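You operate a simulated robot arm through the tools that you are given. There is no shell and no other tool. Be economical: measure what you need, move in short steps, check, and stop when the job is done.

You run a simulated two-armed robot. Do the job below in one go: nothing can be reset, and whatever is moved stays where it is left.

## Task
Pick up the glass rod with one hand, pass it to the other hand and put it on the bench in front of the oven. Set down upright: glass rod.

The check looks at the end state, three seconds after you hand in, the way a careful person would. Anything else that was tipped, shoved, dropped, spilled or broken makes it a failure.

## Robot
Two 7-joint arms with two-finger parallel grippers on one trunk, on a base that drives. Base frame: it is fixed to the floor where the robot stands at the start and does not move with it; the origin is under the middle of the robot, x ahead of it, y to its left, z up; the surface under the hand at the start is at about z = 0.88. Units: m, degrees, N and s.
The left shoulder is at the start at [0.05, 0.165, 1.13], the right one opposite. With the tool pointing down near the work surface each hand reaches from about 0.24 to 0.7 m from the robot's upright axis, wherever it stands, measured 20 degrees to its own side. Places, roughly: bench in front of the oven (89x17 cm) [1.92, 1.6, 0.7]; glass rod (2x2x15 cm) [0.5, 0.1, 1]. Payload 3.91 kg a hand.
Tool frame (each hand has its own): the origin (TCP) lies between the finger pads and is the grasp point; the fingertips stand 0.03 m ahead of it; z points along the fingers, y is the line along which they close. The gripper opens to 0.11 m. The fingers are 0.02 m wide and 0.01 m thick; the gripper's body (0.048 by 0.112 m) begins 0.055 m behind the TCP.
Orientation is told as [roll, pitch, yaw] about the base's x, y, z axes, in that order, counted from this pose: with the fingers straight down and closing along the base's y, the tool's x points along the base's -x, its y along +y and its z along -z.

## Interface
- The arms move only by the tool arm_command. It takes "left_series", "right_series" or both (then of equal length, played together; a hand with none holds still); each is a list of rows, each a list of 7 numbers: the closure, from 0 (fully open) to 1 (shut), then the shift along the tool's x, y, z in units of 500 mm (1.0 is 500 mm), then the turn, a rotation vector about the tool's x, y, z in units of 45 degrees (1.0 is 45 degrees). In form: [[gripper, x, y, z, rx, ry, rz], ...]. A call has 1 to 20 rows; each row is the pose to reach, as a shift and turn from the pose commanded when the call began, along the tool's axes at that moment. A call with a number of a shift or a turn outside -1 to 1 is refused whole. Each row takes 0.2 s and may step no farther than 0.05 m and 8.6 degrees from the row before; otherwise, or with a gripper value out of range, the whole call is refused. Where a pose cannot be reached the arm comes as near as it can. A force on the tool above 40 N (or 10 N above the force at the start of the call, whichever is more), or a blocked arm, ends the call early, and 0.2 s more pass. Each finger travels about 0.045 m/s and halts on what it meets, pressing with about 21 N; the grip force reading is that of the motor and also rises with nothing between the fingers. The clock runs only during rows and for 0.2 s after the last one: add rows that repeat a pose to give the fingers time. It gives the time, the measured TCP pose, the force on the tool (base axes), the opening and the grip force at its end, in the units of the frame above (readings bear some noise), with the torque about the TCP (base axes, N m) and any sound that the robot's microphone picked up.
- Cameras (640 x 400 px; columns grow to the right, rows downward): "scene" is now at [0.1142, 0.0334, 1.3094]; the picture's right is [0.35, -0.94, 0.00], its down [-0.47, -0.18, -0.86] and it looks along [0.81, 0.31, -0.50] (base axes); focal length 254 px, centre (320, 200). "left" rides on the left gripper at [0.072, -0.017, -0.103] in its tool frame; the picture's right is [0.23, 0.97, 0.00], its down [-0.76, 0.18, -0.62] and it looks along [-0.61, 0.14, 0.78] (tool axes); focal length 222 px, centre (320, 200). "right" rides on the right gripper at [0.072, 0.017, -0.103] in its tool frame; the picture's right is [-0.23, 0.97, 0.00], its down [-0.76, -0.18, -0.62] and it looks along [-0.61, -0.14, 0.78] (tool axes); focal length 222 px, centre (320, 200).
- grab_frame(camera): a new picture of that camera. The clock stands still meanwhile.
- lift_body(by): slides the trunk up (or, below 0, down) by that many m; the arms and the scene camera ride with it, the base frame stays. It gives what a move gives, with no picture.
- drive_base(legs): drives the robot by 1 to 6 legs, each [ahead, left, turn to the left] in m, m and degrees, along the robot's own axes; the way and the turn of a leg run together, so that a leg with both is an arc; at most 1.5 m and 180 degrees a leg. The arms and the cameras ride along, it lands a little off, and it stops where it bumps. It gives what a move gives.
- pan_tilt(pan, tilt): turns the head with the scene camera to pan (to the left, within 80 degrees either way) and tilt (down, from -29 to 69), counted from straight ahead of the robot. It gives what a move gives.
- probe_pixels(camera, pixels): for up to 12 pixels [column, row] of the newest picture of that camera ("zoom" is the newest enlarged one), the place [x, y, z] in the base frame of the surface seen there, good to about 0.002 m. The clock stands still meanwhile.
- zoom(camera, box): a new picture of the part [left, top, right, bottom] of that camera's present view, enlarged. The clock stands still meanwhile.
- hand_in(): hands the job in; it is judged then, once.

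Keep the steps short. Do not move on a guess: measure, check each grasp and each placing, and mend mistakes. In all there are 80 turns and 58 pictures (those below and enlarged ones count). Leave the grippers open and the arms clear of the work at the hand-in unless told otherwise, and finish with a single line.

The tools are called after "Request:" as a command line: name --argument value ..., lists and objects as JSON in quotes. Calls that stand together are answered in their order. arm_command: Moves the arms, as the interface text tells. Its arguments: {"type":"object","properties":{"left_series":{"type":"array"},"right_series":{"type":"array"}},"required":[]} The other tools are called the same way: lift_body (by) slides the trunk up or down; drive_base (legs) drives the base; pan_tilt (pan, tilt) turns the head that bears the scene camera; grab_frame (camera) takes a picture; probe_pixels (camera, pixels) gives the place of the surface under pixels of a picture; zoom (camera, box) takes an enlarged picture of a part of a camera's view; hand_in () hands the job in.

At the start:

```text
time_s: 0.0
left_tcp_pos: [0.3371, 0.312, 1.1589]
left_orientation: [-0.1, 0.0, 0.0]
left_contact_force: [0.3, -0.3, 0.2]
left_torque: [-0.03, 0.03, 0.03]
left_width: 0.1102
left_grip_force: 0.1
right_tcp_pos: [0.4764, -0.0532, 1.1488]
right_orientation: [-0.1, 0.0, 0.0]
right_contact_force: [-0.2, -0.1, -0.2]
right_torque: [0.04, 0.0, 0.02]
right_width: 0.1101
right_grip_force: 0.1
trunk travel left (down, up): [-0.35, 0.153]
robot x, y, heading: [0.0008, -0.0009, 0.1]
head pan, tilt: [20.7, 30.2]
```

scene: 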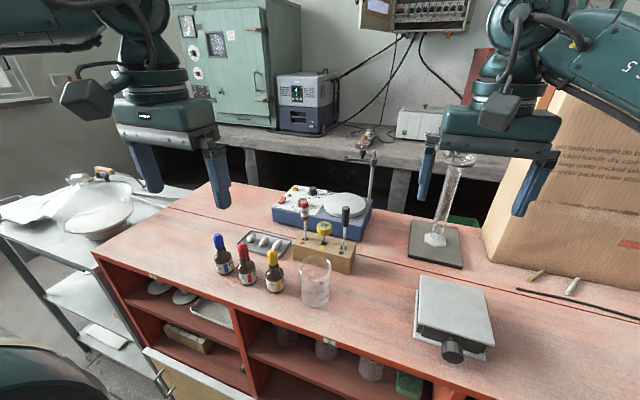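
right: 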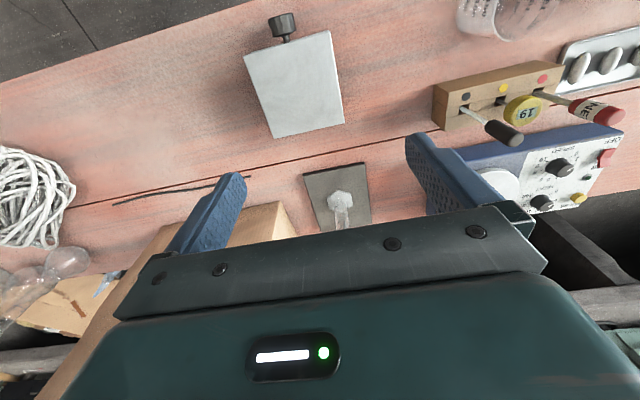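
left: 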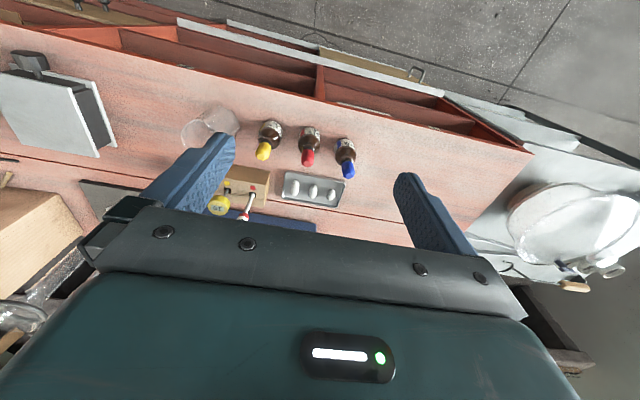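

I need to identify the glass rod near [0.5, 0.1, 1.0]; this looks like the wooden block near pixel (323,240). I'll enlarge that area.

Request:
zoom --camera "scene" --box '[230, 170, 410, 310]'

Request:
zoom --camera "right" --box '[400, 40, 640, 220]'

```text
2.86 times, centred on (320, 240) of scene
```

zoom: 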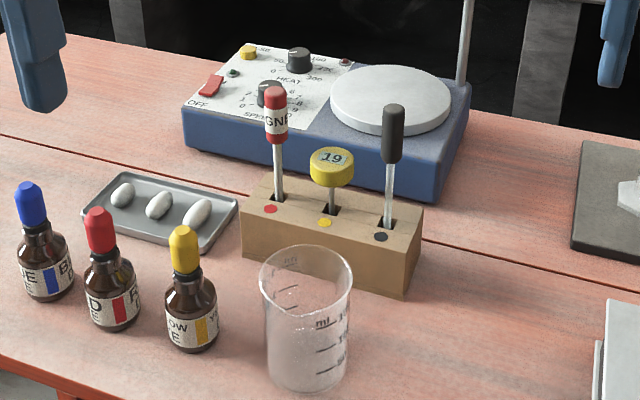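

```text
2.22 times, centred on (520, 130) of right
```

zoom: 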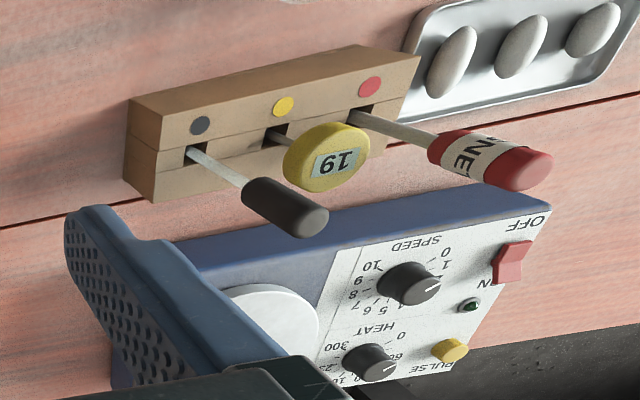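

The red one reads "…GNE…" (magnet), the yellow "19" is a stopper or thermometer, so the black-capped glass shaft should be the rod. I'll take a fresh zoom of it and measure all three.

Request:
zoom --camera "scene" --box '[280, 190, 370, 280]'

```text
4.44 times, centred on (325, 235) of scene
```

zoom: 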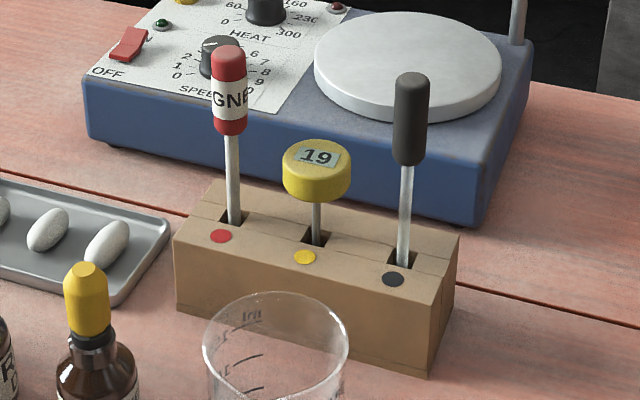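

Request:
probe_pixels --camera "zoom" --pixels '[[411, 77], [410, 120], [408, 160], [404, 220], [402, 258], [229, 50], [230, 128], [316, 155], [457, 245], [430, 365], [175, 240], [318, 222]]'

Request:
pan_tilt --pan 40 --tilt 20

Request:
grab_frame --camera "scene"

```text
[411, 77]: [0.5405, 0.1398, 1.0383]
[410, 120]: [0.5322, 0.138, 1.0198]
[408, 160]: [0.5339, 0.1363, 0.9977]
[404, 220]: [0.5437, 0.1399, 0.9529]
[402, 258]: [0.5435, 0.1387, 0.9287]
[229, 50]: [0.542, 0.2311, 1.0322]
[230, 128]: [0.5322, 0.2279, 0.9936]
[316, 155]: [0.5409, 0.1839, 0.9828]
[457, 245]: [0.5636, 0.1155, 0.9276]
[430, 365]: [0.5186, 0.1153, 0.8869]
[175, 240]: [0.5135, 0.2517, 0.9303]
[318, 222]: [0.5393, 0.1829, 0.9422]
```

```text
time_s: 0.8
left_tcp_pos: [0.3372, 0.3125, 1.1569]
left_orientation: [0.0, 0.0, -0.1]
left_contact_force: [-0.1, -0.5, -0.1]
left_torque: [0.0, 0.02, 0.01]
left_width: 0.11
left_grip_force: 0.0
right_tcp_pos: [0.4755, -0.0535, 1.1474]
right_orientation: [0.0, 0.1, 0.0]
right_contact_force: [0.4, 0.3, 0.3]
right_torque: [0.03, 0.02, 0.0]
right_width: 0.1102
right_grip_force: 0.2
trunk travel left (down, up): [-0.35, 0.153]
robot x, y, heading: [0.0005, 0.0006, -0.1]
head pan, tilt: [40.0, 20.0]
```

```text
51 pictures are left
```

scene: 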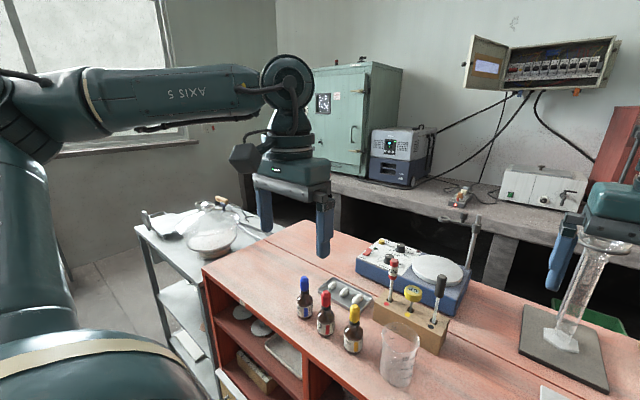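

Black-capped rod: at (0.54, 0.139), top z≈1.04, block top ≈0.928. Next, look at the oven region and at the passage there.

Request:
zoom --camera "scene" --box '[300, 50, 520, 250]'

Request:
probe_pixels --camera "scene" --pixels '[[340, 175], [380, 187], [420, 195], [450, 207], [385, 140], [340, 150], [300, 225], [203, 270], [140, 240], [265, 235], [90, 290], [460, 190]]'

```text
2.00 times, centred on (410, 150) of scene
```

zoom: 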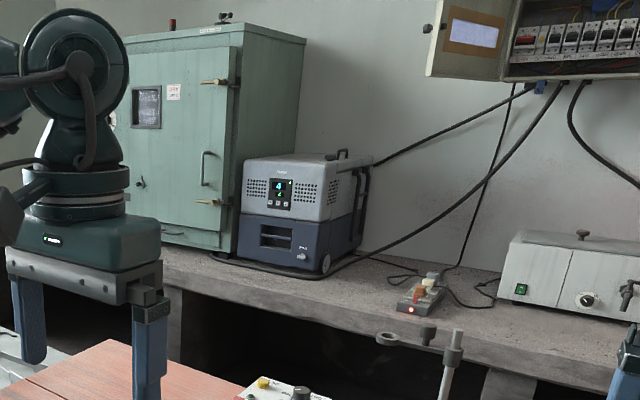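

```text
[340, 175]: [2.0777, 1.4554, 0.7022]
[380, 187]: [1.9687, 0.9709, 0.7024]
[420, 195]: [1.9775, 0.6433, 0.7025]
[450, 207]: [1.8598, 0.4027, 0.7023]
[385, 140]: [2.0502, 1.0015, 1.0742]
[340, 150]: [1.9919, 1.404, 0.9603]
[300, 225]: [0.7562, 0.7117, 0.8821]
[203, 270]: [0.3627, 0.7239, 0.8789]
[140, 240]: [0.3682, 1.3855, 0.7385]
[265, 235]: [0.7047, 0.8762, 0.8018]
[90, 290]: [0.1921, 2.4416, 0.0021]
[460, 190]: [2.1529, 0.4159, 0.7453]
```

The oven is the green cabinet. Its front bench strip is z=0.702, x≈1.84–2.0, y≈1.16–2.04. Plan: the right hand takes the cap from above, and the left hand takes the shaft lower down from the side, then sets the rod down. First I move the right hand above the rod with the gripper half open.

Request:
arm_command --right_series '[[0.1, -0.026, 0.077, 0, 0, 0, 0], [0.2, -0.052, 0.155, 0, 0, 0, 0], [0.3, -0.079, 0.232, 0, 0, 0, 0], [0.4, -0.105, 0.31, 0, 0, 0, 0], [0.45, -0.131, 0.387, 0, 0, 0, 0], [0.45, -0.131, 0.387, 0, 0, 0, 0]]'

Request:
grab_frame --camera "right"

```text
time_s: 2.2
left_tcp_pos: [0.3372, 0.3131, 1.1589]
left_orientation: [0.0, 0.0, 0.0]
left_contact_force: [0.1, -0.1, -0.1]
left_torque: [-0.03, -0.01, -0.02]
left_width: 0.1101
left_grip_force: 0.0
right_tcp_pos: [0.5208, 0.1015, 1.1408]
right_orientation: [0.1, -0.1, 0.0]
right_contact_force: [-0.9, -1.0, -0.3]
right_torque: [-0.03, 0.0, -0.01]
right_width: 0.0605
right_grip_force: 0.0
right hand out of reach, approached as far as the arm can: row 4, 5, 6
trunk travel left (down, up): [-0.35, 0.153]
robot x, y, heading: [0.0005, -0.0, 0.0]
head pan, tilt: [40.0, 20.0]
```

```text
49 pictures are left
```

right: 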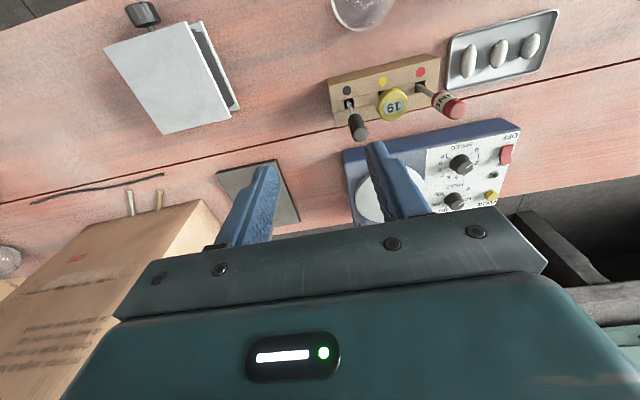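

The right arm can't reach that far across, but the rod lies in the left arm's range, so I'll swap roles. The left hand picks from above while the right hand backs away.

Request:
arm_command --left_series '[[0.1, -0.068, -0.058, 0, 0, 0, 0], [0.2, -0.136, -0.115, 0, 0, 0, 0], [0.3, -0.204, -0.173, 0, 0, 0, 0], [0.4, -0.272, -0.231, 0, 0, 0, 0], [0.45, -0.34, -0.288, 0, 0, 0, 0], [0.45, -0.408, -0.346, 0, 0, 0, 0], [0.45, -0.408, -0.346, 0, 0, 0, 0]]' --right_series '[[0.45, 0.03, -0.08, 0, 0, 0, 0], [0.45, 0.06, -0.16, 0, 0, 0, 0], [0.45, 0.09, -0.24, 0, 0, 0, 0], [0.45, 0.12, -0.32, 0, 0, 0, 0], [0.3, 0.15, -0.4, 0, 0, 0, 0], [0.3, 0.18, -0.48, 0, 0, 0, 0], [0.3, 0.18, -0.48, 0, 0, 0, 0]]'

Request:
grab_frame --camera "left"

```text
time_s: 3.8
left_tcp_pos: [0.49, 0.1829, 1.1582]
left_orientation: [0.2, 0.0, 0.1]
left_contact_force: [-0.7, 0.3, 0.0]
left_torque: [-0.01, -0.02, 0.02]
left_width: 0.0608
left_grip_force: 0.1
left hand out of reach, approached as far as the arm can: row 5, 6, 7
right_tcp_pos: [0.4294, -0.1388, 1.1421]
right_orientation: [0.0, 0.0, -0.1]
right_contact_force: [-0.8, 0.5, -0.7]
right_torque: [0.02, -0.01, 0.02]
right_width: 0.0771
right_grip_force: 0.1
trunk travel left (down, up): [-0.35, 0.153]
robot x, y, heading: [-0.0017, 0.0015, -0.1]
head pan, tilt: [40.0, 20.0]
```

```text
48 pictures are left
```

left: 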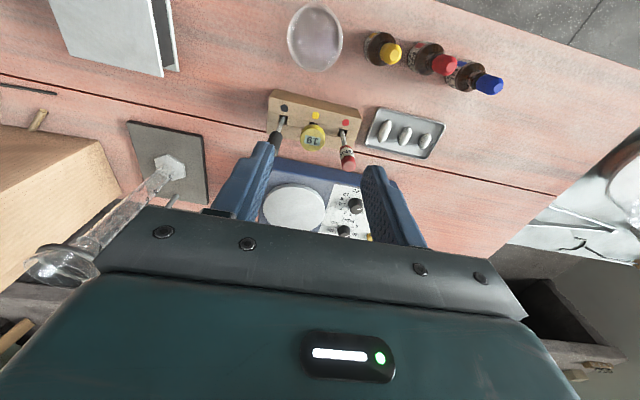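

The hand is too high relative to the shoulder for this reach. I'll raise the trunk, then go out at a lower relative height.

Request:
lift_body --by 0.14

Request:
arm_command --left_series '[[0.45, 0, 0, 0.09, 0, 0, 0], [0.45, 0, 0, 0.18, 0, 0, 0], [0.45, 0, 0, 0.27, 0, 0, 0], [0.45, -0.034, -0.029, 0.3, 0, 0, 0], [0.45, -0.068, -0.058, 0.32, 0, 0, 0], [0.45, -0.102, -0.086, 0.32, 0, 0, 0], [0.45, -0.102, -0.086, 0.32, 0, 0, 0]]'

Request:
grab_frame --camera "left"

```text
time_s: 5.5
left_tcp_pos: [0.4902, 0.1824, 1.298]
left_orientation: [0.1, 0.0, 0.0]
left_contact_force: [1.0, -0.4, 0.4]
left_torque: [0.02, 0.01, 0.0]
left_width: 0.0605
left_grip_force: 0.1
right_tcp_pos: [0.43, -0.1386, 1.2807]
right_orientation: [0.0, -0.1, 0.0]
right_contact_force: [0.1, -0.2, -1.3]
right_torque: [0.0, -0.01, -0.03]
right_width: 0.077
right_grip_force: 0.0
trunk travel left (down, up): [-0.49, 0.013]
robot x, y, heading: [-0.004, -0.0023, 0.0]
head pan, tilt: [40.0, 20.0]
```

```text
time_s: 7.1
left_tcp_pos: [0.5092, 0.1702, 1.1435]
left_orientation: [-0.1, -0.1, 0.1]
left_contact_force: [-1.3, 0.0, -0.2]
left_torque: [0.03, 0.02, 0.0]
left_width: 0.0604
left_grip_force: 0.1
left hand out of reach, approached as far as the arm can: row 5, 6, 7
right_tcp_pos: [0.43, -0.1395, 1.2814]
right_orientation: [0.0, 0.0, 0.0]
right_contact_force: [-0.4, -0.3, 0.6]
right_torque: [0.03, 0.0, -0.02]
right_width: 0.0767
right_grip_force: 0.1
trunk travel left (down, up): [-0.49, 0.013]
robot x, y, heading: [-0.0007, -0.0005, -0.2]
head pan, tilt: [40.0, 20.0]
```

```text
47 pictures are left
```

left: 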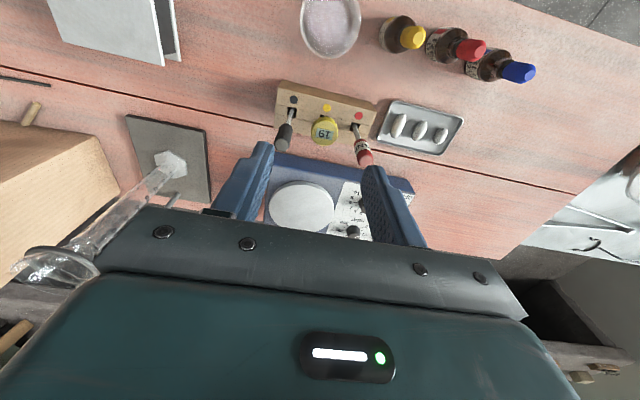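

Reach grows as the hand goes lower; I'll try z≈1.085, where the tips at 1.055 are still above the cap top at 1.04.

Request:
arm_command --left_series '[[0.45, 0, 0, 0.06, 0, 0, 0], [0.45, 0, 0, 0.115, 0, 0, 0], [0.45, -0.032, -0.03, 0.115, 0, 0, 0], [0.45, -0.064, -0.06, 0.115, 0, 0, 0], [0.45, -0.064, -0.06, 0.115, 0, 0, 0]]'

Request:
pan_tilt --pan 10 --tilt 60

Request:
grab_frame --camera "scene"

```text
time_s: 8.3
left_tcp_pos: [0.5035, 0.178, 1.0985]
left_orientation: [-0.1, -0.1, 0.0]
left_contact_force: [0.2, 0.3, 0.6]
left_torque: [0.02, -0.01, -0.02]
left_width: 0.0607
left_grip_force: 0.0
left hand out of reach, approached as far as the arm can: row 1, 2, 3, 4, 5
right_tcp_pos: [0.4297, -0.1379, 1.28]
right_orientation: [0.0, 0.0, 0.0]
right_contact_force: [0.7, 0.2, 0.5]
right_torque: [0.04, 0.02, 0.0]
right_width: 0.077
right_grip_force: 0.0
trunk travel left (down, up): [-0.49, 0.013]
robot x, y, heading: [-0.0056, -0.0012, 0.3]
head pan, tilt: [40.0, 20.0]
```

```text
time_s: 9.4
left_tcp_pos: [0.5039, 0.1787, 1.1001]
left_orientation: [-0.1, 0.0, -0.1]
left_contact_force: [-1.3, 0.4, 0.1]
left_torque: [0.0, 0.01, 0.01]
left_width: 0.0605
left_grip_force: 0.1
right_tcp_pos: [0.4291, -0.1377, 1.2806]
right_orientation: [0.0, 0.0, 0.1]
right_contact_force: [-0.3, -0.4, 0.4]
right_torque: [-0.01, 0.01, 0.01]
right_width: 0.0771
right_grip_force: 0.0
trunk travel left (down, up): [-0.49, 0.013]
robot x, y, heading: [0.0031, 0.0002, -0.0]
head pan, tilt: [10.0, 60.0]
```

```text
46 pictures are left
```

scene: 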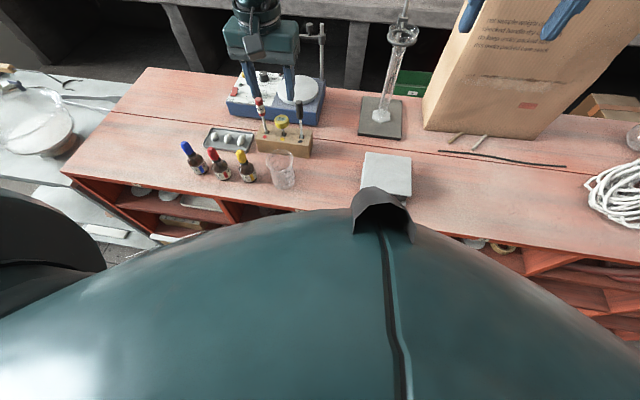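

Left arm is limited around x≈0.51. The right arm reached farther from its shoulder (0.54 m). So I'll retract the left hand, sidestep the base 0.2 m left, parallel to the table, and pick with the right hand after all. First check clearances: table edge and robot front.

Request:
probe_pixels --camera "scene" --pixels '[[62, 172], [215, 233], [480, 240], [380, 200], [375, 240], [250, 225], [30, 210], [130, 190], [10, 150], [300, 130]]'

Request:
arm_command --left_series '[[0.45, 0, 0, -0.09, 0, 0, 0], [0.4, 0.06, 0.05, -0.15, 0, 0, 0], [0.3, 0.14, 0.08, -0.18, 0, 0, 0], [0.2, 0.22, 0.12, -0.2, 0, 0, 0], [0.1, 0.3, 0.16, -0.2, 0, 0, 0], [0.0, 0.34, 0.2, -0.2, 0, 0, 0]]'

```text
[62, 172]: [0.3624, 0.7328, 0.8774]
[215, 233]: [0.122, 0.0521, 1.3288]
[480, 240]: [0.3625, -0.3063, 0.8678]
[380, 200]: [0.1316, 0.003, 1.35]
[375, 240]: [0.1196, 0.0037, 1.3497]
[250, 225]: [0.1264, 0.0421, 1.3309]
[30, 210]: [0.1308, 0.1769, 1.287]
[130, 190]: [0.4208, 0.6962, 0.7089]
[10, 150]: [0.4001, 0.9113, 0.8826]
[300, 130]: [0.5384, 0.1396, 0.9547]
```

```text
time_s: 10.8
left_tcp_pos: [0.3331, 0.2797, 1.1971]
left_orientation: [0.0, 0.0, 0.0]
left_contact_force: [0.6, -0.1, 0.5]
left_torque: [-0.01, -0.02, -0.01]
left_width: 0.1098
left_grip_force: 0.1
right_tcp_pos: [0.4298, -0.1393, 1.2803]
right_orientation: [0.0, 0.1, 0.0]
right_contact_force: [-0.8, 1.1, 0.1]
right_torque: [0.0, 0.0, 0.0]
right_width: 0.077
right_grip_force: 0.1
trunk travel left (down, up): [-0.49, 0.013]
robot x, y, heading: [0.0018, -0.0006, -0.2]
head pan, tilt: [10.0, 60.0]
```

Request:
drive_base --legs '[[0, 0.27, 0]]'

Request:
pan_tilt --pan -10 --tilt 40

Request:
grab_frame --camera "scene"

```text
time_s: 13.7
left_tcp_pos: [0.3323, 0.5477, 1.1979]
left_orientation: [-0.1, -0.1, -0.1]
left_contact_force: [0.1, -0.4, 0.6]
left_torque: [0.01, 0.01, 0.02]
left_width: 0.1099
left_grip_force: 0.0
right_tcp_pos: [0.4293, 0.1294, 1.2815]
right_orientation: [0.0, 0.0, 0.0]
right_contact_force: [0.9, -0.1, 0.4]
right_torque: [-0.02, -0.01, -0.03]
right_width: 0.077
right_grip_force: 0.0
trunk travel left (down, up): [-0.49, 0.013]
robot x, y, heading: [0.0006, 0.2691, 0.0]
head pan, tilt: [10.0, 60.0]
```

```text
time_s: 14.5
left_tcp_pos: [0.3335, 0.5489, 1.1985]
left_orientation: [0.0, 0.0, 0.0]
left_contact_force: [0.7, 0.2, -0.2]
left_torque: [0.02, 0.0, -0.01]
left_width: 0.11
left_grip_force: 0.1
right_tcp_pos: [0.4316, 0.1303, 1.2809]
right_orientation: [0.0, 0.1, 0.0]
right_contact_force: [-0.3, -0.1, 0.2]
right_torque: [-0.02, 0.01, 0.01]
right_width: 0.077
right_grip_force: 0.0
trunk travel left (down, up): [-0.49, 0.013]
robot x, y, heading: [-0.0002, 0.2665, -0.1]
head pan, tilt: [-10.0, 40.0]
```

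```text
45 pictures are left
```

scene: 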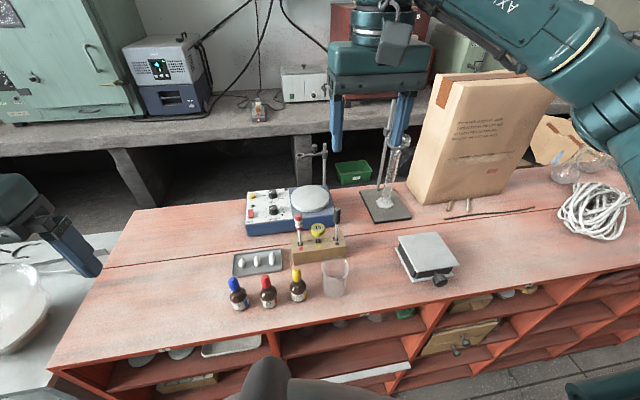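

Now move the right hand above the rod: to (0.541, 0.140, 1.12).

Request:
arm_command --right_series '[[0.35, 0, 0, 0.09, 0, 0, 0], [0.4, -0.03, 0, 0.18, 0, 0, 0], [0.45, -0.08, 0.01, 0.25, 0, 0, 0], [0.45, -0.15, 0.02, 0.3, 0, 0, 0], [0.45, -0.22, 0.02, 0.32, 0, 0, 0], [0.45, -0.22, 0.02, 0.32, 0, 0, 0]]'

Request:
grab_frame --camera "right"

```text
time_s: 15.9
left_tcp_pos: [0.334, 0.5482, 1.1983]
left_orientation: [0.1, 0.0, -0.1]
left_contact_force: [0.5, 0.0, -0.5]
left_torque: [0.0, 0.01, -0.02]
left_width: 0.1101
left_grip_force: 0.0
right_tcp_pos: [0.5421, 0.1399, 1.1189]
right_orientation: [0.0, 0.1, 0.0]
right_contact_force: [0.5, -0.6, -0.9]
right_torque: [-0.02, 0.01, 0.02]
right_width: 0.0608
right_grip_force: 0.0
trunk travel left (down, up): [-0.49, 0.013]
robot x, y, heading: [-0.0041, 0.2696, -0.1]
head pan, tilt: [-10.0, 40.0]
```

```text
44 pictures are left
```

right: 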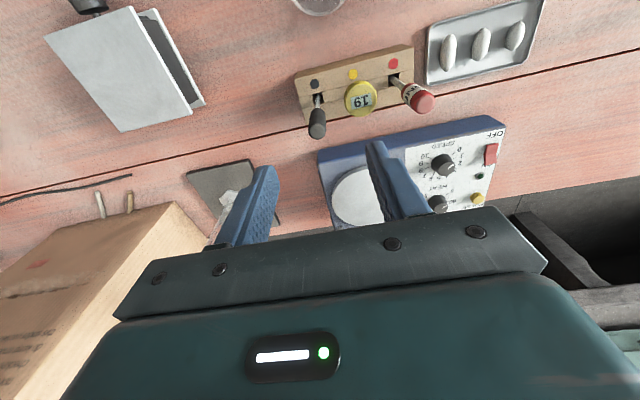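

Reached. I'll measure the cap and the neighbours' heights from this camera.

Request:
probe_pixels --camera "right" --pixels '[[317, 128], [317, 115], [310, 122], [324, 122], [319, 103], [361, 98], [372, 95], [423, 102], [412, 98], [400, 80]]'

Request:
zoom --camera "right" --box '[270, 60, 470, 185]'

```text
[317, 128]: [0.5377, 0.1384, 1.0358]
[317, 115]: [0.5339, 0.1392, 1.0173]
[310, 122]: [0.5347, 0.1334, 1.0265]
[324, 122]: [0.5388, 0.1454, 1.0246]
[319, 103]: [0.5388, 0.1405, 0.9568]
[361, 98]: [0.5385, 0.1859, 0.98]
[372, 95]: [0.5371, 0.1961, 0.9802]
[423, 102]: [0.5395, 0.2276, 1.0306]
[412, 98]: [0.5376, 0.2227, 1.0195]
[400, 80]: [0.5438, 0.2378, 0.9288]
```

```text
3.20 times, centred on (370, 122) of right
```

zoom: 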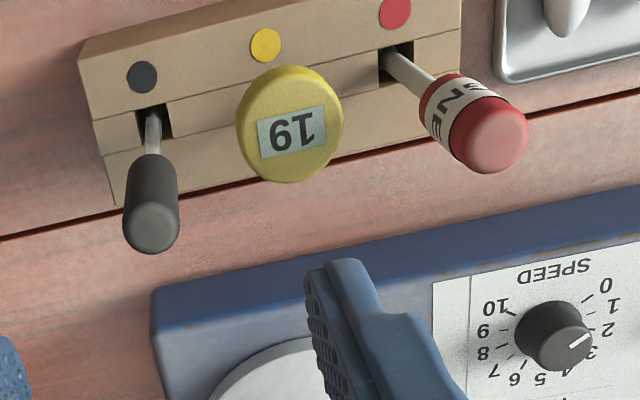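

The cap axis is at (0.541, 0.1395), spanning z 0.996–1.04. The yellow top is at 0.981, so tips at 0.992 clear it. Descend 0.097 m.

Request:
arm_command --right_series '[[0.45, 0.002, -0.001, 0.07, 0, 0, 0], [0.45, 0.002, -0.001, 0.14, 0, 0, 0], [0.45, 0.002, -0.001, 0.194, 0, 0, 0], [0.45, 0.002, -0.001, 0.194, 0, 0, 0]]'

Request:
grab_frame --camera "right"

Request:
zoom --camera "scene" --box '[240, 120, 440, 300]'

```text
time_s: 16.9
left_tcp_pos: [0.3339, 0.5484, 1.1985]
left_orientation: [0.0, 0.0, 0.0]
left_contact_force: [0.0, 0.6, -0.9]
left_torque: [0.01, 0.03, 0.01]
left_width: 0.1102
left_grip_force: 0.0
right_tcp_pos: [0.5393, 0.1414, 1.0226]
right_orientation: [0.1, 0.0, -0.1]
right_contact_force: [-0.7, -0.2, -0.4]
right_torque: [-0.02, 0.0, -0.01]
right_width: 0.0602
right_grip_force: 0.1
trunk travel left (down, up): [-0.49, 0.013]
robot x, y, heading: [0.0005, 0.2668, -0.0]
head pan, tilt: [-10.0, 40.0]
```

```text
42 pictures are left
```

right: 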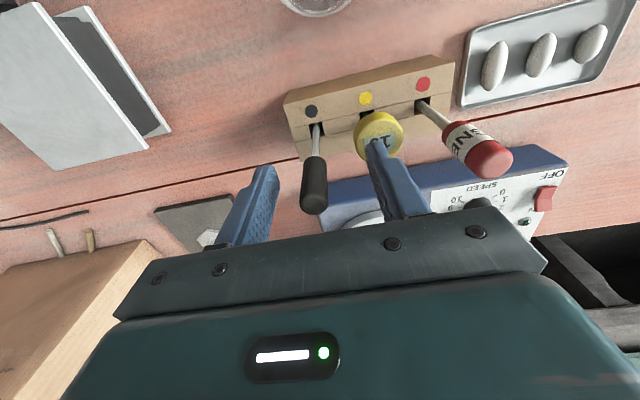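

```text
2.22 times, centred on (340, 210) of scene
```

zoom: 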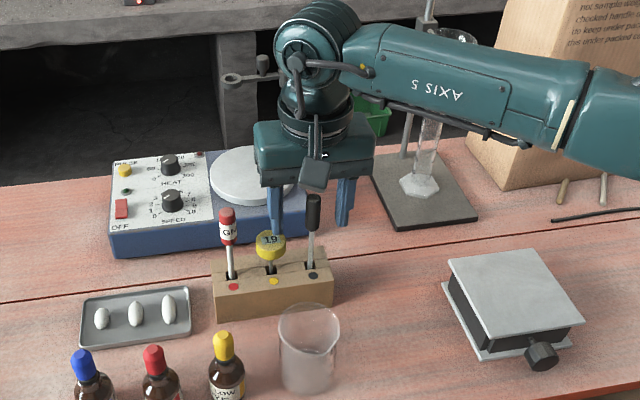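

The cap sits between the fingers, near the TCP's projection (320,189). Closing.

Request:
arm_command --right_series '[[0.7, 0, 0, 0, 0, 0, 0], [1, 0, 0, 0, 0, 0, 0], [1, 0, 0, 0, 0, 0, 0], [1, 0, 0, 0, 0, 0, 0], [1, 0, 0, 0, 0, 0, 0], [1, 0, 0, 0, 0, 0, 0]]'

Request:
grab_frame --camera "right"

```text
time_s: 18.3
left_tcp_pos: [0.3335, 0.548, 1.1974]
left_orientation: [0.1, 0.1, -0.1]
left_contact_force: [0.7, -0.4, 1.0]
left_torque: [-0.02, -0.04, -0.01]
left_width: 0.1103
left_grip_force: 0.0
right_tcp_pos: [0.5389, 0.1401, 1.0227]
right_orientation: [-0.1, 0.0, -0.1]
right_contact_force: [-0.6, -0.3, 0.4]
right_torque: [-0.21, 0.01, 0.01]
right_width: 0.0144
right_grip_force: 21.1
trunk travel left (down, up): [-0.49, 0.013]
robot x, y, heading: [-0.0009, 0.2714, 0.1]
head pan, tilt: [-10.0, 40.0]
```

```text
40 pictures are left
```

right: 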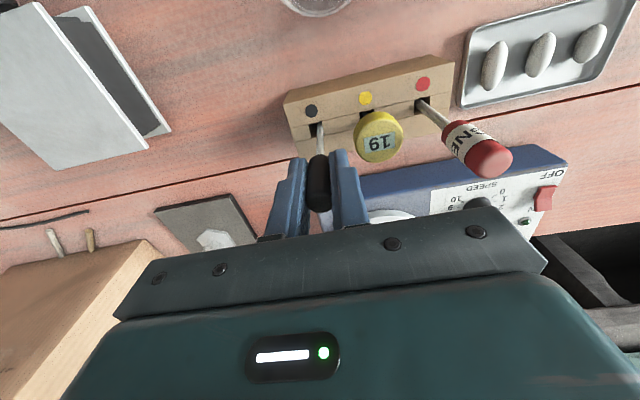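

The cap is gripped (width 14.4 mm, force 21 N). Lift straight up gently, 0.08 m first.

Request:
arm_command --right_series '[[1, 0, 0, -0.02, 0, 0, 0], [1, 0, 0, -0.05, 0, 0, 0], [1, 0, 0, -0.08, 0, 0, 0], [1, 0, 0, -0.12, 0, 0, 0], [1, 0, 0, -0.16, 0, 0, 0], [1, 0, 0, -0.2, 0, 0, 0], [1, 0, 0, -0.24, 0, 0, 0], [1, 0, 0, -0.24, 0, 0, 0]]'

Request:
zoom --camera "scene" --box '[240, 60, 440, 260]'

```text
time_s: 20.1
left_tcp_pos: [0.3344, 0.5477, 1.198]
left_orientation: [0.0, 0.0, 0.1]
left_contact_force: [0.2, -0.8, -0.1]
left_torque: [-0.01, 0.01, -0.02]
left_width: 0.1101
left_grip_force: 0.0
right_tcp_pos: [0.54, 0.1395, 1.1446]
right_orientation: [0.0, 0.0, -0.1]
right_contact_force: [0.2, -0.1, 0.1]
right_torque: [-0.03, 0.01, -0.01]
right_width: 0.0144
right_grip_force: 20.8
trunk travel left (down, up): [-0.49, 0.013]
robot x, y, heading: [-0.0038, 0.2723, -0.1]
head pan, tilt: [-10.0, 40.0]
```

```text
2.00 times, centred on (340, 160) of scene
```

zoom: 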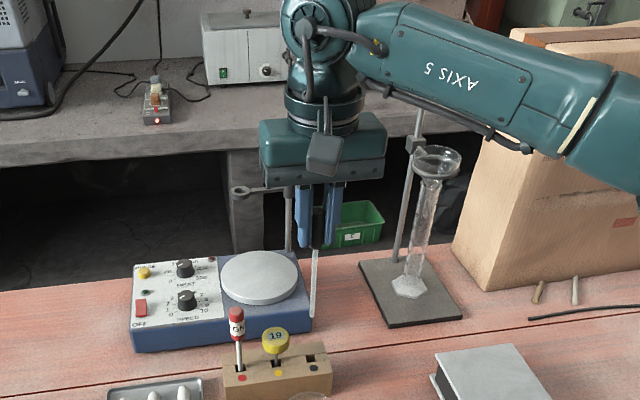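

The rod hangs free, bottom at about z≈1.01. Bring it back toward the robot's mid-line, at (0.42, 0.25, 1.15).

Request:
arm_command --right_series '[[1, 0.06, 0.0, 0, 0, 0, 0], [1, 0.12, 0.04, 0, 0, 0, 0], [1, 0.18, 0.1, 0, 0, 0, 0], [1, 0.24, 0.16, 0, 0, 0, 0], [1, 0.24, 0.22, 0, 0, 0, 0], [1, 0.24, 0.22, 0, 0, 0, 0]]'

Request:
pan_tilt --pan 5 --tilt 40

Request:
grab_frame --camera "scene"

```text
time_s: 21.5
left_tcp_pos: [0.334, 0.5471, 1.1979]
left_orientation: [0.1, 0.0, 0.0]
left_contact_force: [-0.2, -0.2, -0.1]
left_torque: [0.01, 0.01, -0.03]
left_width: 0.1099
left_grip_force: 0.2
right_tcp_pos: [0.4191, 0.2473, 1.1426]
right_orientation: [0.0, 0.0, 0.1]
right_contact_force: [0.1, -0.8, -0.5]
right_torque: [0.01, -0.03, -0.03]
right_width: 0.0142
right_grip_force: 20.7
trunk travel left (down, up): [-0.49, 0.013]
robot x, y, heading: [-0.0028, 0.2666, 0.0]
head pan, tilt: [-10.0, 40.0]
```

```text
time_s: 22.3
left_tcp_pos: [0.3334, 0.5481, 1.1987]
left_orientation: [0.0, 0.0, 0.0]
left_contact_force: [0.1, 0.5, 0.2]
left_torque: [-0.02, 0.04, -0.01]
left_width: 0.11
left_grip_force: 0.0
right_tcp_pos: [0.4198, 0.2479, 1.1428]
right_orientation: [0.0, 0.0, 0.0]
right_contact_force: [-0.1, -0.3, -0.1]
right_torque: [-0.05, 0.01, 0.05]
right_width: 0.0144
right_grip_force: 21.3
trunk travel left (down, up): [-0.49, 0.013]
robot x, y, heading: [-0.0007, 0.2697, 0.1]
head pan, tilt: [5.0, 40.0]
```

```text
38 pictures are left
```

scene: 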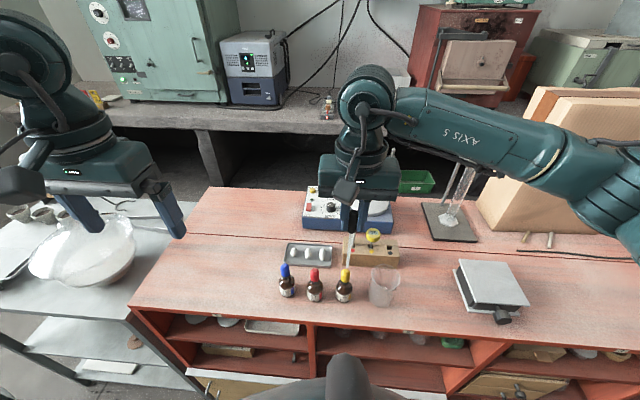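

Enlarge the rod to see its lower end.

Request:
zoom --camera "scene" --box '[310, 150, 410, 280]'

Request:
zoom --camera "left" --box '[0, 0, 640, 400]'

```text
3.08 times, centred on (360, 215) of scene
```

zoom: 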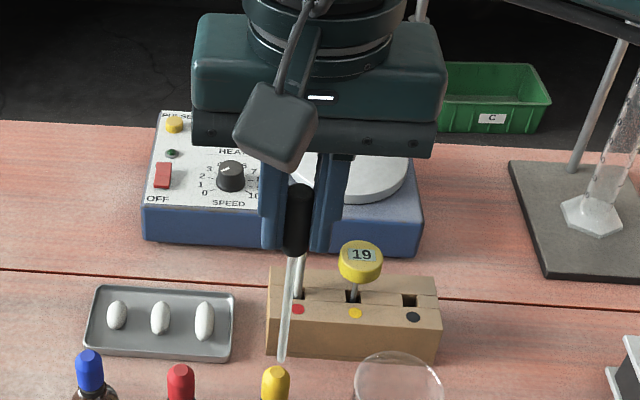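

```text
1.00 times, centred on (320, 200) of left (not enlarged: the box is as wide or as high as the picture)
```

zoom: 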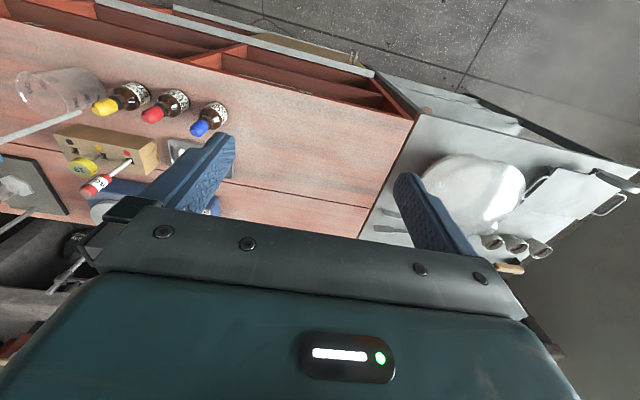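

The rod is a plain thin glass shaft with a cap. Handover: the left hand comes in at 45° from the left, fingers 30° below horizontal, and takes the shaft ~5 cm above its lower end. Turn the left hand in two steps (73.7° in all), at its present spot.

Request:
arm_command --left_series '[[0, 0, 0, 0, 0.052, -0.126, 0.091], [0, 0, 0, 0, 0.104, -0.252, 0.181], [0, 0, 0, 0, 0.157, -0.378, 0.272], [0, 0, 0, 0, 0.209, -0.504, 0.362], [0, 0, 0, 0, 0.261, -0.63, 0.453]]'

Request:
arm_command --left_series '[[0, 0, 0, 0, 0.052, -0.126, 0.091], [0, 0, 0, 0, 0.104, -0.252, 0.181], [0, 0, 0, 0, 0.157, -0.378, 0.272], [0, 0, 0, 0, 0.209, -0.504, 0.362], [0, 0, 0, 0, 0.261, -0.63, 0.453], [0, 0, 0, 0, 0.261, -0.63, 0.453]]'

Request:
grab_frame --camera "scene"

```text
time_s: 23.5
left_tcp_pos: [0.335, 0.5481, 1.1988]
left_orientation: [-7.0, -29.8, -19.1]
left_contact_force: [0.3, 0.2, 0.2]
left_torque: [0.01, 0.01, 0.01]
left_width: 0.11
left_grip_force: 0.1
right_tcp_pos: [0.4198, 0.2466, 1.1429]
right_orientation: [0.0, -0.1, 0.0]
right_contact_force: [-0.2, -0.6, 0.2]
right_torque: [-0.01, -0.01, -0.01]
right_width: 0.0145
right_grip_force: 21.0
trunk travel left (down, up): [-0.49, 0.013]
robot x, y, heading: [0.0013, 0.268, -0.1]
head pan, tilt: [5.0, 40.0]
```

```text
time_s: 24.9
left_tcp_pos: [0.363, 0.4995, 1.2278]
left_orientation: [-0.5, -57.1, -40.5]
left_contact_force: [0.3, -0.1, 0.0]
left_torque: [0.0, -0.03, 0.0]
left_width: 0.1098
left_grip_force: 0.1
left hand out of reach, approached as far as the arm can: row 3, 4, 5
right_tcp_pos: [0.4199, 0.248, 1.1433]
right_orientation: [0.0, 0.0, 0.0]
right_contact_force: [-0.6, 0.1, 0.1]
right_torque: [-0.04, 0.03, 0.01]
right_width: 0.0141
right_grip_force: 20.9
trunk travel left (down, up): [-0.49, 0.013]
robot x, y, heading: [0.0008, 0.2668, -0.0]
head pan, tilt: [5.0, 40.0]
```

```text
35 pictures are left
```

scene: 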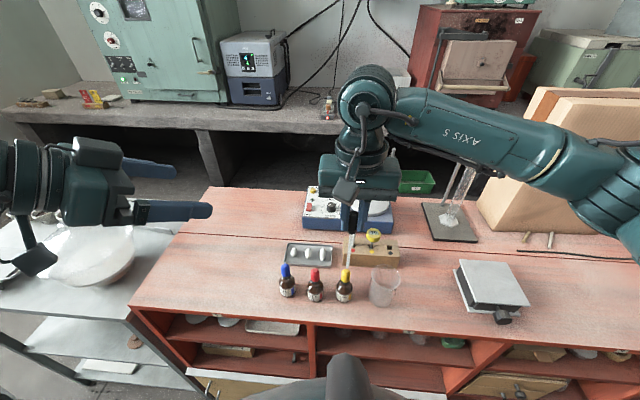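

Left orientation is near the target (pitch −57, yaw −40.5), good enough. There is more room further forward, so move the rod to x≈0.50 and the left hand to its pre-grasp, 12 cm behind.

Request:
arm_command --right_series '[[1, -0.08, 0, 0, 0, 0, 0], [1, -0.16, 0, 0, 0, 0, 0], [1, -0.16, 0, 0, 0, 0, 0], [1, -0.16, 0, 0, 0, 0, 0], [1, -0.16, 0, 0, 0, 0, 0], [1, -0.16, 0, 0, 0, 0, 0], [1, -0.16, 0, 0, 0, 0, 0]]' --left_series '[[0, 0, 0, 0, 0, 0, 0], [0, -0.002, -0.09, 0, 0, 0, 0], [0, -0.004, -0.16, 0.06, 0, 0, 0], [0, -0.006, -0.204, 0.14, 0, 0, 0], [0, -0.008, -0.204, 0.22, 0, 0, 0], [0, -0.01, -0.204, 0.3, 0, 0, 0], [0, -0.012, -0.204, 0.368, 0, 0, 0]]'

Request:
grab_frame --camera "left"

Request:
grab_frame --camera "scene"

```text
time_s: 26.5
left_tcp_pos: [0.3837, 0.3591, 1.1087]
left_orientation: [0.1, -59.9, -45.2]
left_contact_force: [0.4, -0.4, -0.5]
left_torque: [-0.01, -0.01, -0.01]
left_width: 0.1102
left_grip_force: 0.0
left hand out of reach, approached as far as the arm can: row 2, 3, 4, 5, 6, 7
right_tcp_pos: [0.5002, 0.2451, 1.1441]
right_orientation: [0.0, 0.0, 0.0]
right_contact_force: [0.0, -0.2, 0.3]
right_torque: [0.04, 0.02, -0.01]
right_width: 0.0146
right_grip_force: 20.3
trunk travel left (down, up): [-0.49, 0.013]
robot x, y, heading: [-0.0021, 0.2704, 0.0]
head pan, tilt: [5.0, 40.0]
```

```text
34 pictures are left
```

left: 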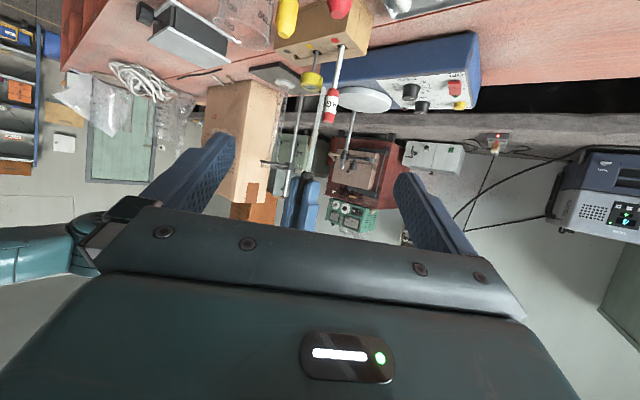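

```text
33 pictures are left
```

scene: 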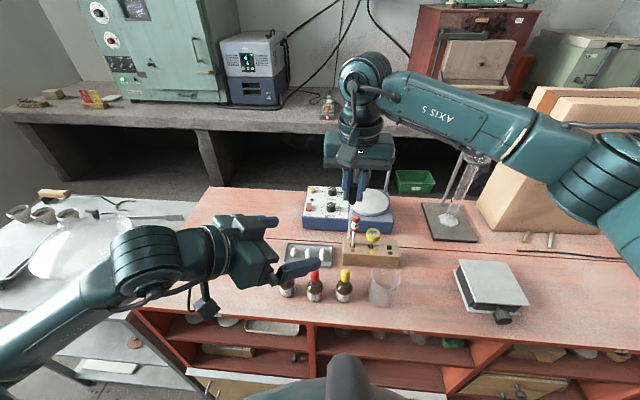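

The left hand is now at exactly pitch −60, yaw −45. Shift along its tool −X by 4.2 cm, then advance to 6 cm short of the rod.

Request:
arm_command --left_series '[[0, -0.042, 0.001, 0, 0, 0, 0], [0, -0.084, 0.002, 0, 0, 0, 0], [0, -0.084, 0.002, 0.09, 0, 0, 0], [0, -0.084, 0.002, 0.186, 0, 0, 0], [0, -0.084, 0.002, 0.186, 0, 0, 0]]'

Request:
grab_frame --camera "left"

Request:
zoom --camera "scene" --box '[220, 140, 420, 290]'

```text
time_s: 27.7
left_tcp_pos: [0.4567, 0.2912, 1.0968]
left_orientation: [0.0, -60.0, -44.9]
left_contact_force: [-0.4, 0.1, 0.5]
left_torque: [0.02, 0.0, 0.02]
left_width: 0.1099
left_grip_force: 0.0
right_tcp_pos: [0.4996, 0.2463, 1.1444]
right_orientation: [0.0, 0.0, -0.1]
right_contact_force: [-0.7, -0.1, 0.1]
right_torque: [-0.03, 0.02, 0.01]
right_width: 0.0143
right_grip_force: 21.0
trunk travel left (down, up): [-0.49, 0.013]
robot x, y, heading: [-0.0007, 0.2681, -0.0]
head pan, tilt: [5.0, 40.0]
```

```text
32 pictures are left
```

left: 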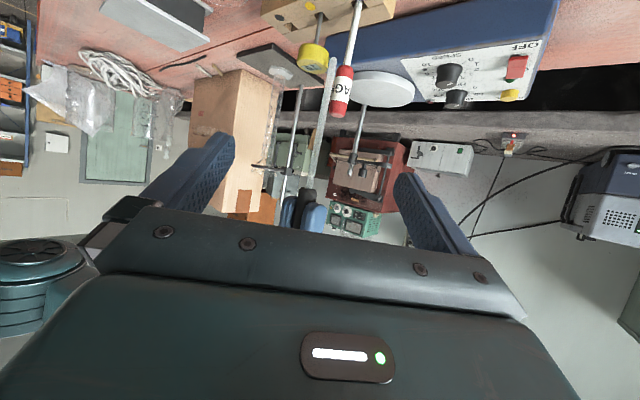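

```text
2.67 times, centred on (320, 215) of scene
```

zoom: 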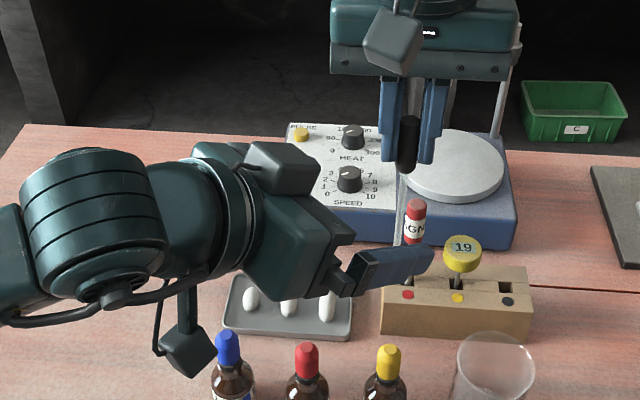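

Measure the shaft's line from the left camera: pixels near (316,145), (323,105), (331,65).

Request:
zoom --camera "left" --box '[250, 40, 390, 220]'

```text
2.22 times, centred on (320, 130) of left
```

zoom: 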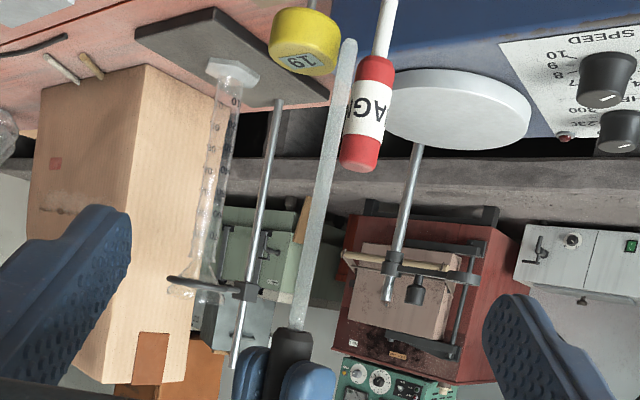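

Request:
probe_pixels --camera "zoom" --pixels '[[348, 45], [345, 70], [333, 130], [321, 190], [311, 250], [302, 310], [294, 335], [288, 365], [340, 130], [326, 130]]'

```text
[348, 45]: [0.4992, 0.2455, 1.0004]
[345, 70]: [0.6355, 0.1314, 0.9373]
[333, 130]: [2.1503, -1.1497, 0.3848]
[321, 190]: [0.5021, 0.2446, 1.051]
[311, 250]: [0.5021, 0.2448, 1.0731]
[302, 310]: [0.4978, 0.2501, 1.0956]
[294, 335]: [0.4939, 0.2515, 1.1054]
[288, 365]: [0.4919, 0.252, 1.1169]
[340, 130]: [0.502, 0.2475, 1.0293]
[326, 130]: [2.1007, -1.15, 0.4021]
```

The rod is vertical, axis ≈(0.503, 0.244), lower end z≈1.00. Advance 6.4 cm so the rod is between the pads, then look.

Request:
arm_command --left_series '[[0, -0.003, -0.001, 0.045, 0, 0, 0], [0, -0.006, -0.001, 0.09, 0, 0, 0], [0, -0.006, -0.001, 0.129, 0, 0, 0], [0, -0.006, -0.001, 0.129, 0, 0, 0]]'

Request:
zoom --camera "left" --box '[120, 40, 520, 290]'

Request:
zoom --camera "scene" --box '[260, 140, 420, 260]'

```text
time_s: 28.7
left_tcp_pos: [0.4967, 0.2501, 1.0682]
left_orientation: [-0.1, -60.0, -44.9]
left_contact_force: [0.2, 0.2, 0.3]
left_torque: [0.03, 0.01, -0.02]
left_width: 0.1102
left_grip_force: 0.1
right_tcp_pos: [0.4986, 0.2463, 1.1439]
right_orientation: [-0.1, 0.0, 0.0]
right_contact_force: [1.0, 0.0, -0.6]
right_torque: [0.0, 0.01, 0.0]
right_width: 0.0145
right_grip_force: 21.2
trunk travel left (down, up): [-0.49, 0.013]
robot x, y, heading: [-0.0026, 0.2698, -0.3]
head pan, tilt: [5.0, 40.0]
```

```text
1.60 times, centred on (320, 165) of left
```

zoom: 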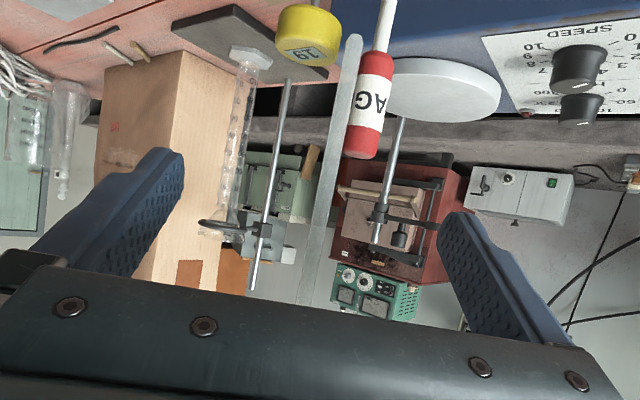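

```text
3.33 times, centred on (340, 200) of scene
```

zoom: 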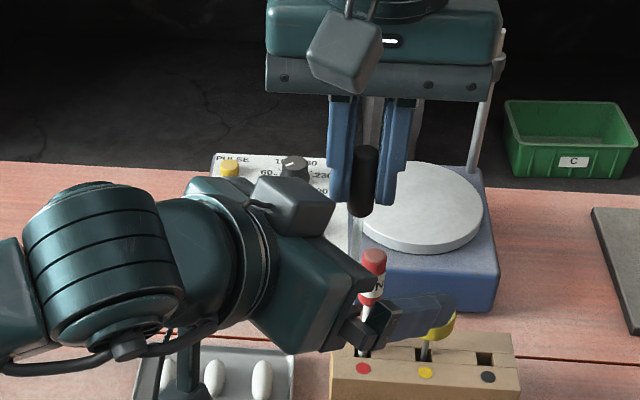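

The rod is centered between the left pads. Close the left hand.

Request:
arm_command --left_series '[[0.4, 0, 0, 0, 0, 0, 0], [0.7, 0, 0, 0, 0, 0, 0], [1, 0, 0, 0, 0, 0, 0], [1, 0, 0, 0, 0, 0, 0], [1, 0, 0, 0, 0, 0, 0], [1, 0, 0, 0, 0, 0, 0], [1, 0, 0, 0, 0, 0, 0], [1, 0, 0, 0, 0, 0, 0], [1, 0, 0, 0, 0, 0, 0]]'

Request:
zoom --camera "left" --box '[120, 40, 520, 290]'

```text
time_s: 30.7
left_tcp_pos: [0.496, 0.2515, 1.0693]
left_orientation: [0.0, -59.9, -45.0]
left_contact_force: [-2.1, -4.2, 1.1]
left_torque: [0.47, 0.12, -0.01]
left_width: 0.0044
left_grip_force: 21.3
right_tcp_pos: [0.5, 0.2462, 1.144]
right_orientation: [0.0, -0.1, 0.0]
right_contact_force: [2.5, 3.5, -1.0]
right_torque: [-0.14, -0.27, -0.01]
right_width: 0.0142
right_grip_force: 21.2
trunk travel left (down, up): [-0.49, 0.013]
robot x, y, heading: [-0.0015, 0.2666, 0.3]
head pan, tilt: [5.0, 40.0]
```

```text
1.60 times, centred on (320, 165) of left
```

zoom: 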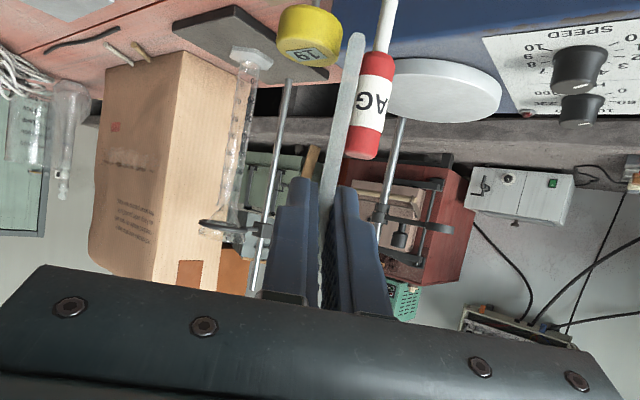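

The left hand holds the shaft (≈4.4 mm) at 21 N. Right hand: open just a little (to ≈3 cm, to stay clear of the left palm), and go up.

Request:
arm_command --right_series '[[0.72, 0, 0, 0, 0, 0, 0], [0.72, 0, 0, 0, 0, 0, 0], [0.72, 0, 0, 0, 0, 0, 0], [0.72, 0, 0, -0.05, 0, 0, 0], [0.72, 0, 0, -0.13, 0, 0, 0], [0.72, 0, 0, -0.2, 0, 0, 0]]'

Request:
zoom --camera "scene" --box '[260, 110, 440, 260]'

```text
time_s: 32.1
left_tcp_pos: [0.4962, 0.2506, 1.0687]
left_orientation: [0.0, -59.9, -45.1]
left_contact_force: [-0.1, -0.4, 0.6]
left_torque: [0.01, 0.0, -0.03]
left_width: 0.0032
left_grip_force: 21.4
right_tcp_pos: [0.4996, 0.2487, 1.2454]
right_orientation: [0.0, 0.0, 0.1]
right_contact_force: [0.1, 0.9, -0.7]
right_torque: [-0.04, 0.02, 0.05]
right_width: 0.0308
right_grip_force: 0.2
trunk travel left (down, up): [-0.49, 0.013]
robot x, y, heading: [-0.0015, 0.2659, 0.1]
head pan, tilt: [5.0, 40.0]
```

```text
2.67 times, centred on (350, 185) of scene
```

zoom: 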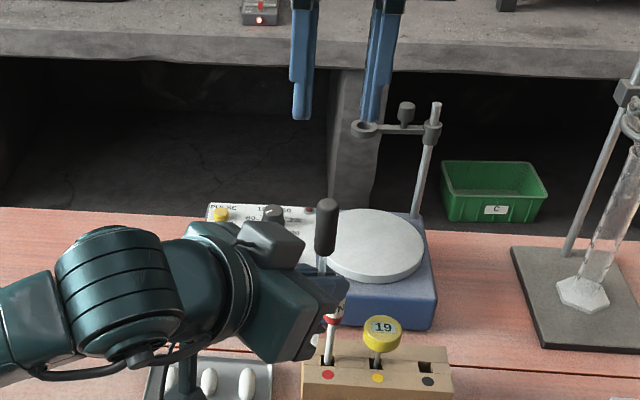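

Handover done; the left hand holds the rod upright alone. Retract both arms toward the body, the left hand back along its approach, which also lifts the rod.

Request:
arm_command --left_series '[[1, 0, 0, -0.08, 0, 0, 0], [1, 0, 0, -0.16, 0, 0, 0], [1, 0, 0, -0.24, 0, 0, 0], [1, 0, 0, -0.31, 0, 0, 0], [1, 0, 0, -0.31, 0, 0, 0]]' --right_series '[[0.5, 0.0, -0.09, -0.02, 0, 0, 0], [0.5, 0.02, -0.18, -0.04, 0, 0, 0], [0.5, 0.08, -0.24, -0.04, 0, 0, 0], [0.5, 0.16, -0.28, -0.04, 0, 0, 0], [0.5, 0.24, -0.3, -0.04, 0, 0, 0]]'

Request:
pan_tilt --pan 60 --tilt 25

Request:
grab_frame --camera "scene"

```text
time_s: 33.3
left_tcp_pos: [0.4014, 0.3441, 1.1476]
left_orientation: [0.0, -59.9, -44.9]
left_contact_force: [0.5, -0.5, 0.4]
left_torque: [0.04, 0.0, 0.02]
left_width: 0.0045
left_grip_force: 21.3
right_tcp_pos: [0.3776, 0.0985, 1.2642]
right_orientation: [0.0, -0.1, -0.1]
right_contact_force: [-0.6, 0.2, -0.3]
right_torque: [0.05, 0.0, 0.01]
right_width: 0.0551
right_grip_force: 0.0
trunk travel left (down, up): [-0.49, 0.013]
robot x, y, heading: [0.0001, 0.27, 0.0]
head pan, tilt: [5.0, 40.0]
```

```text
time_s: 34.5
left_tcp_pos: [0.4018, 0.3434, 1.148]
left_orientation: [-0.1, -59.9, -45.0]
left_contact_force: [-0.2, 0.4, -0.4]
left_torque: [-0.01, -0.01, -0.01]
left_width: 0.0045
left_grip_force: 21.3
right_tcp_pos: [0.3787, 0.0999, 1.2642]
right_orientation: [0.0, 0.0, 0.0]
right_contact_force: [0.4, -0.3, 0.1]
right_torque: [-0.02, 0.03, -0.01]
right_width: 0.0547
right_grip_force: 0.1
trunk travel left (down, up): [-0.49, 0.013]
robot x, y, heading: [0.0025, 0.2702, -0.0]
head pan, tilt: [60.0, 25.0]
```

```text
25 pictures are left
```

scene: 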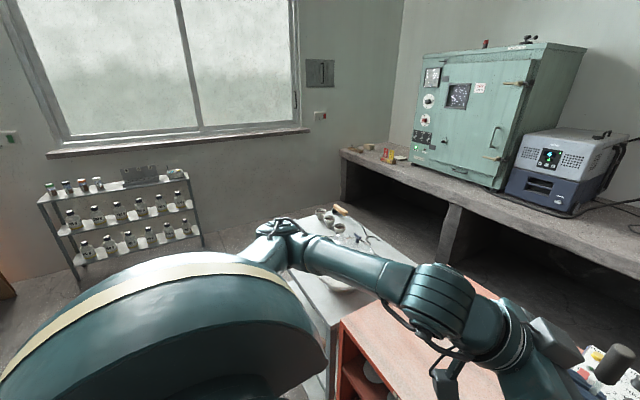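

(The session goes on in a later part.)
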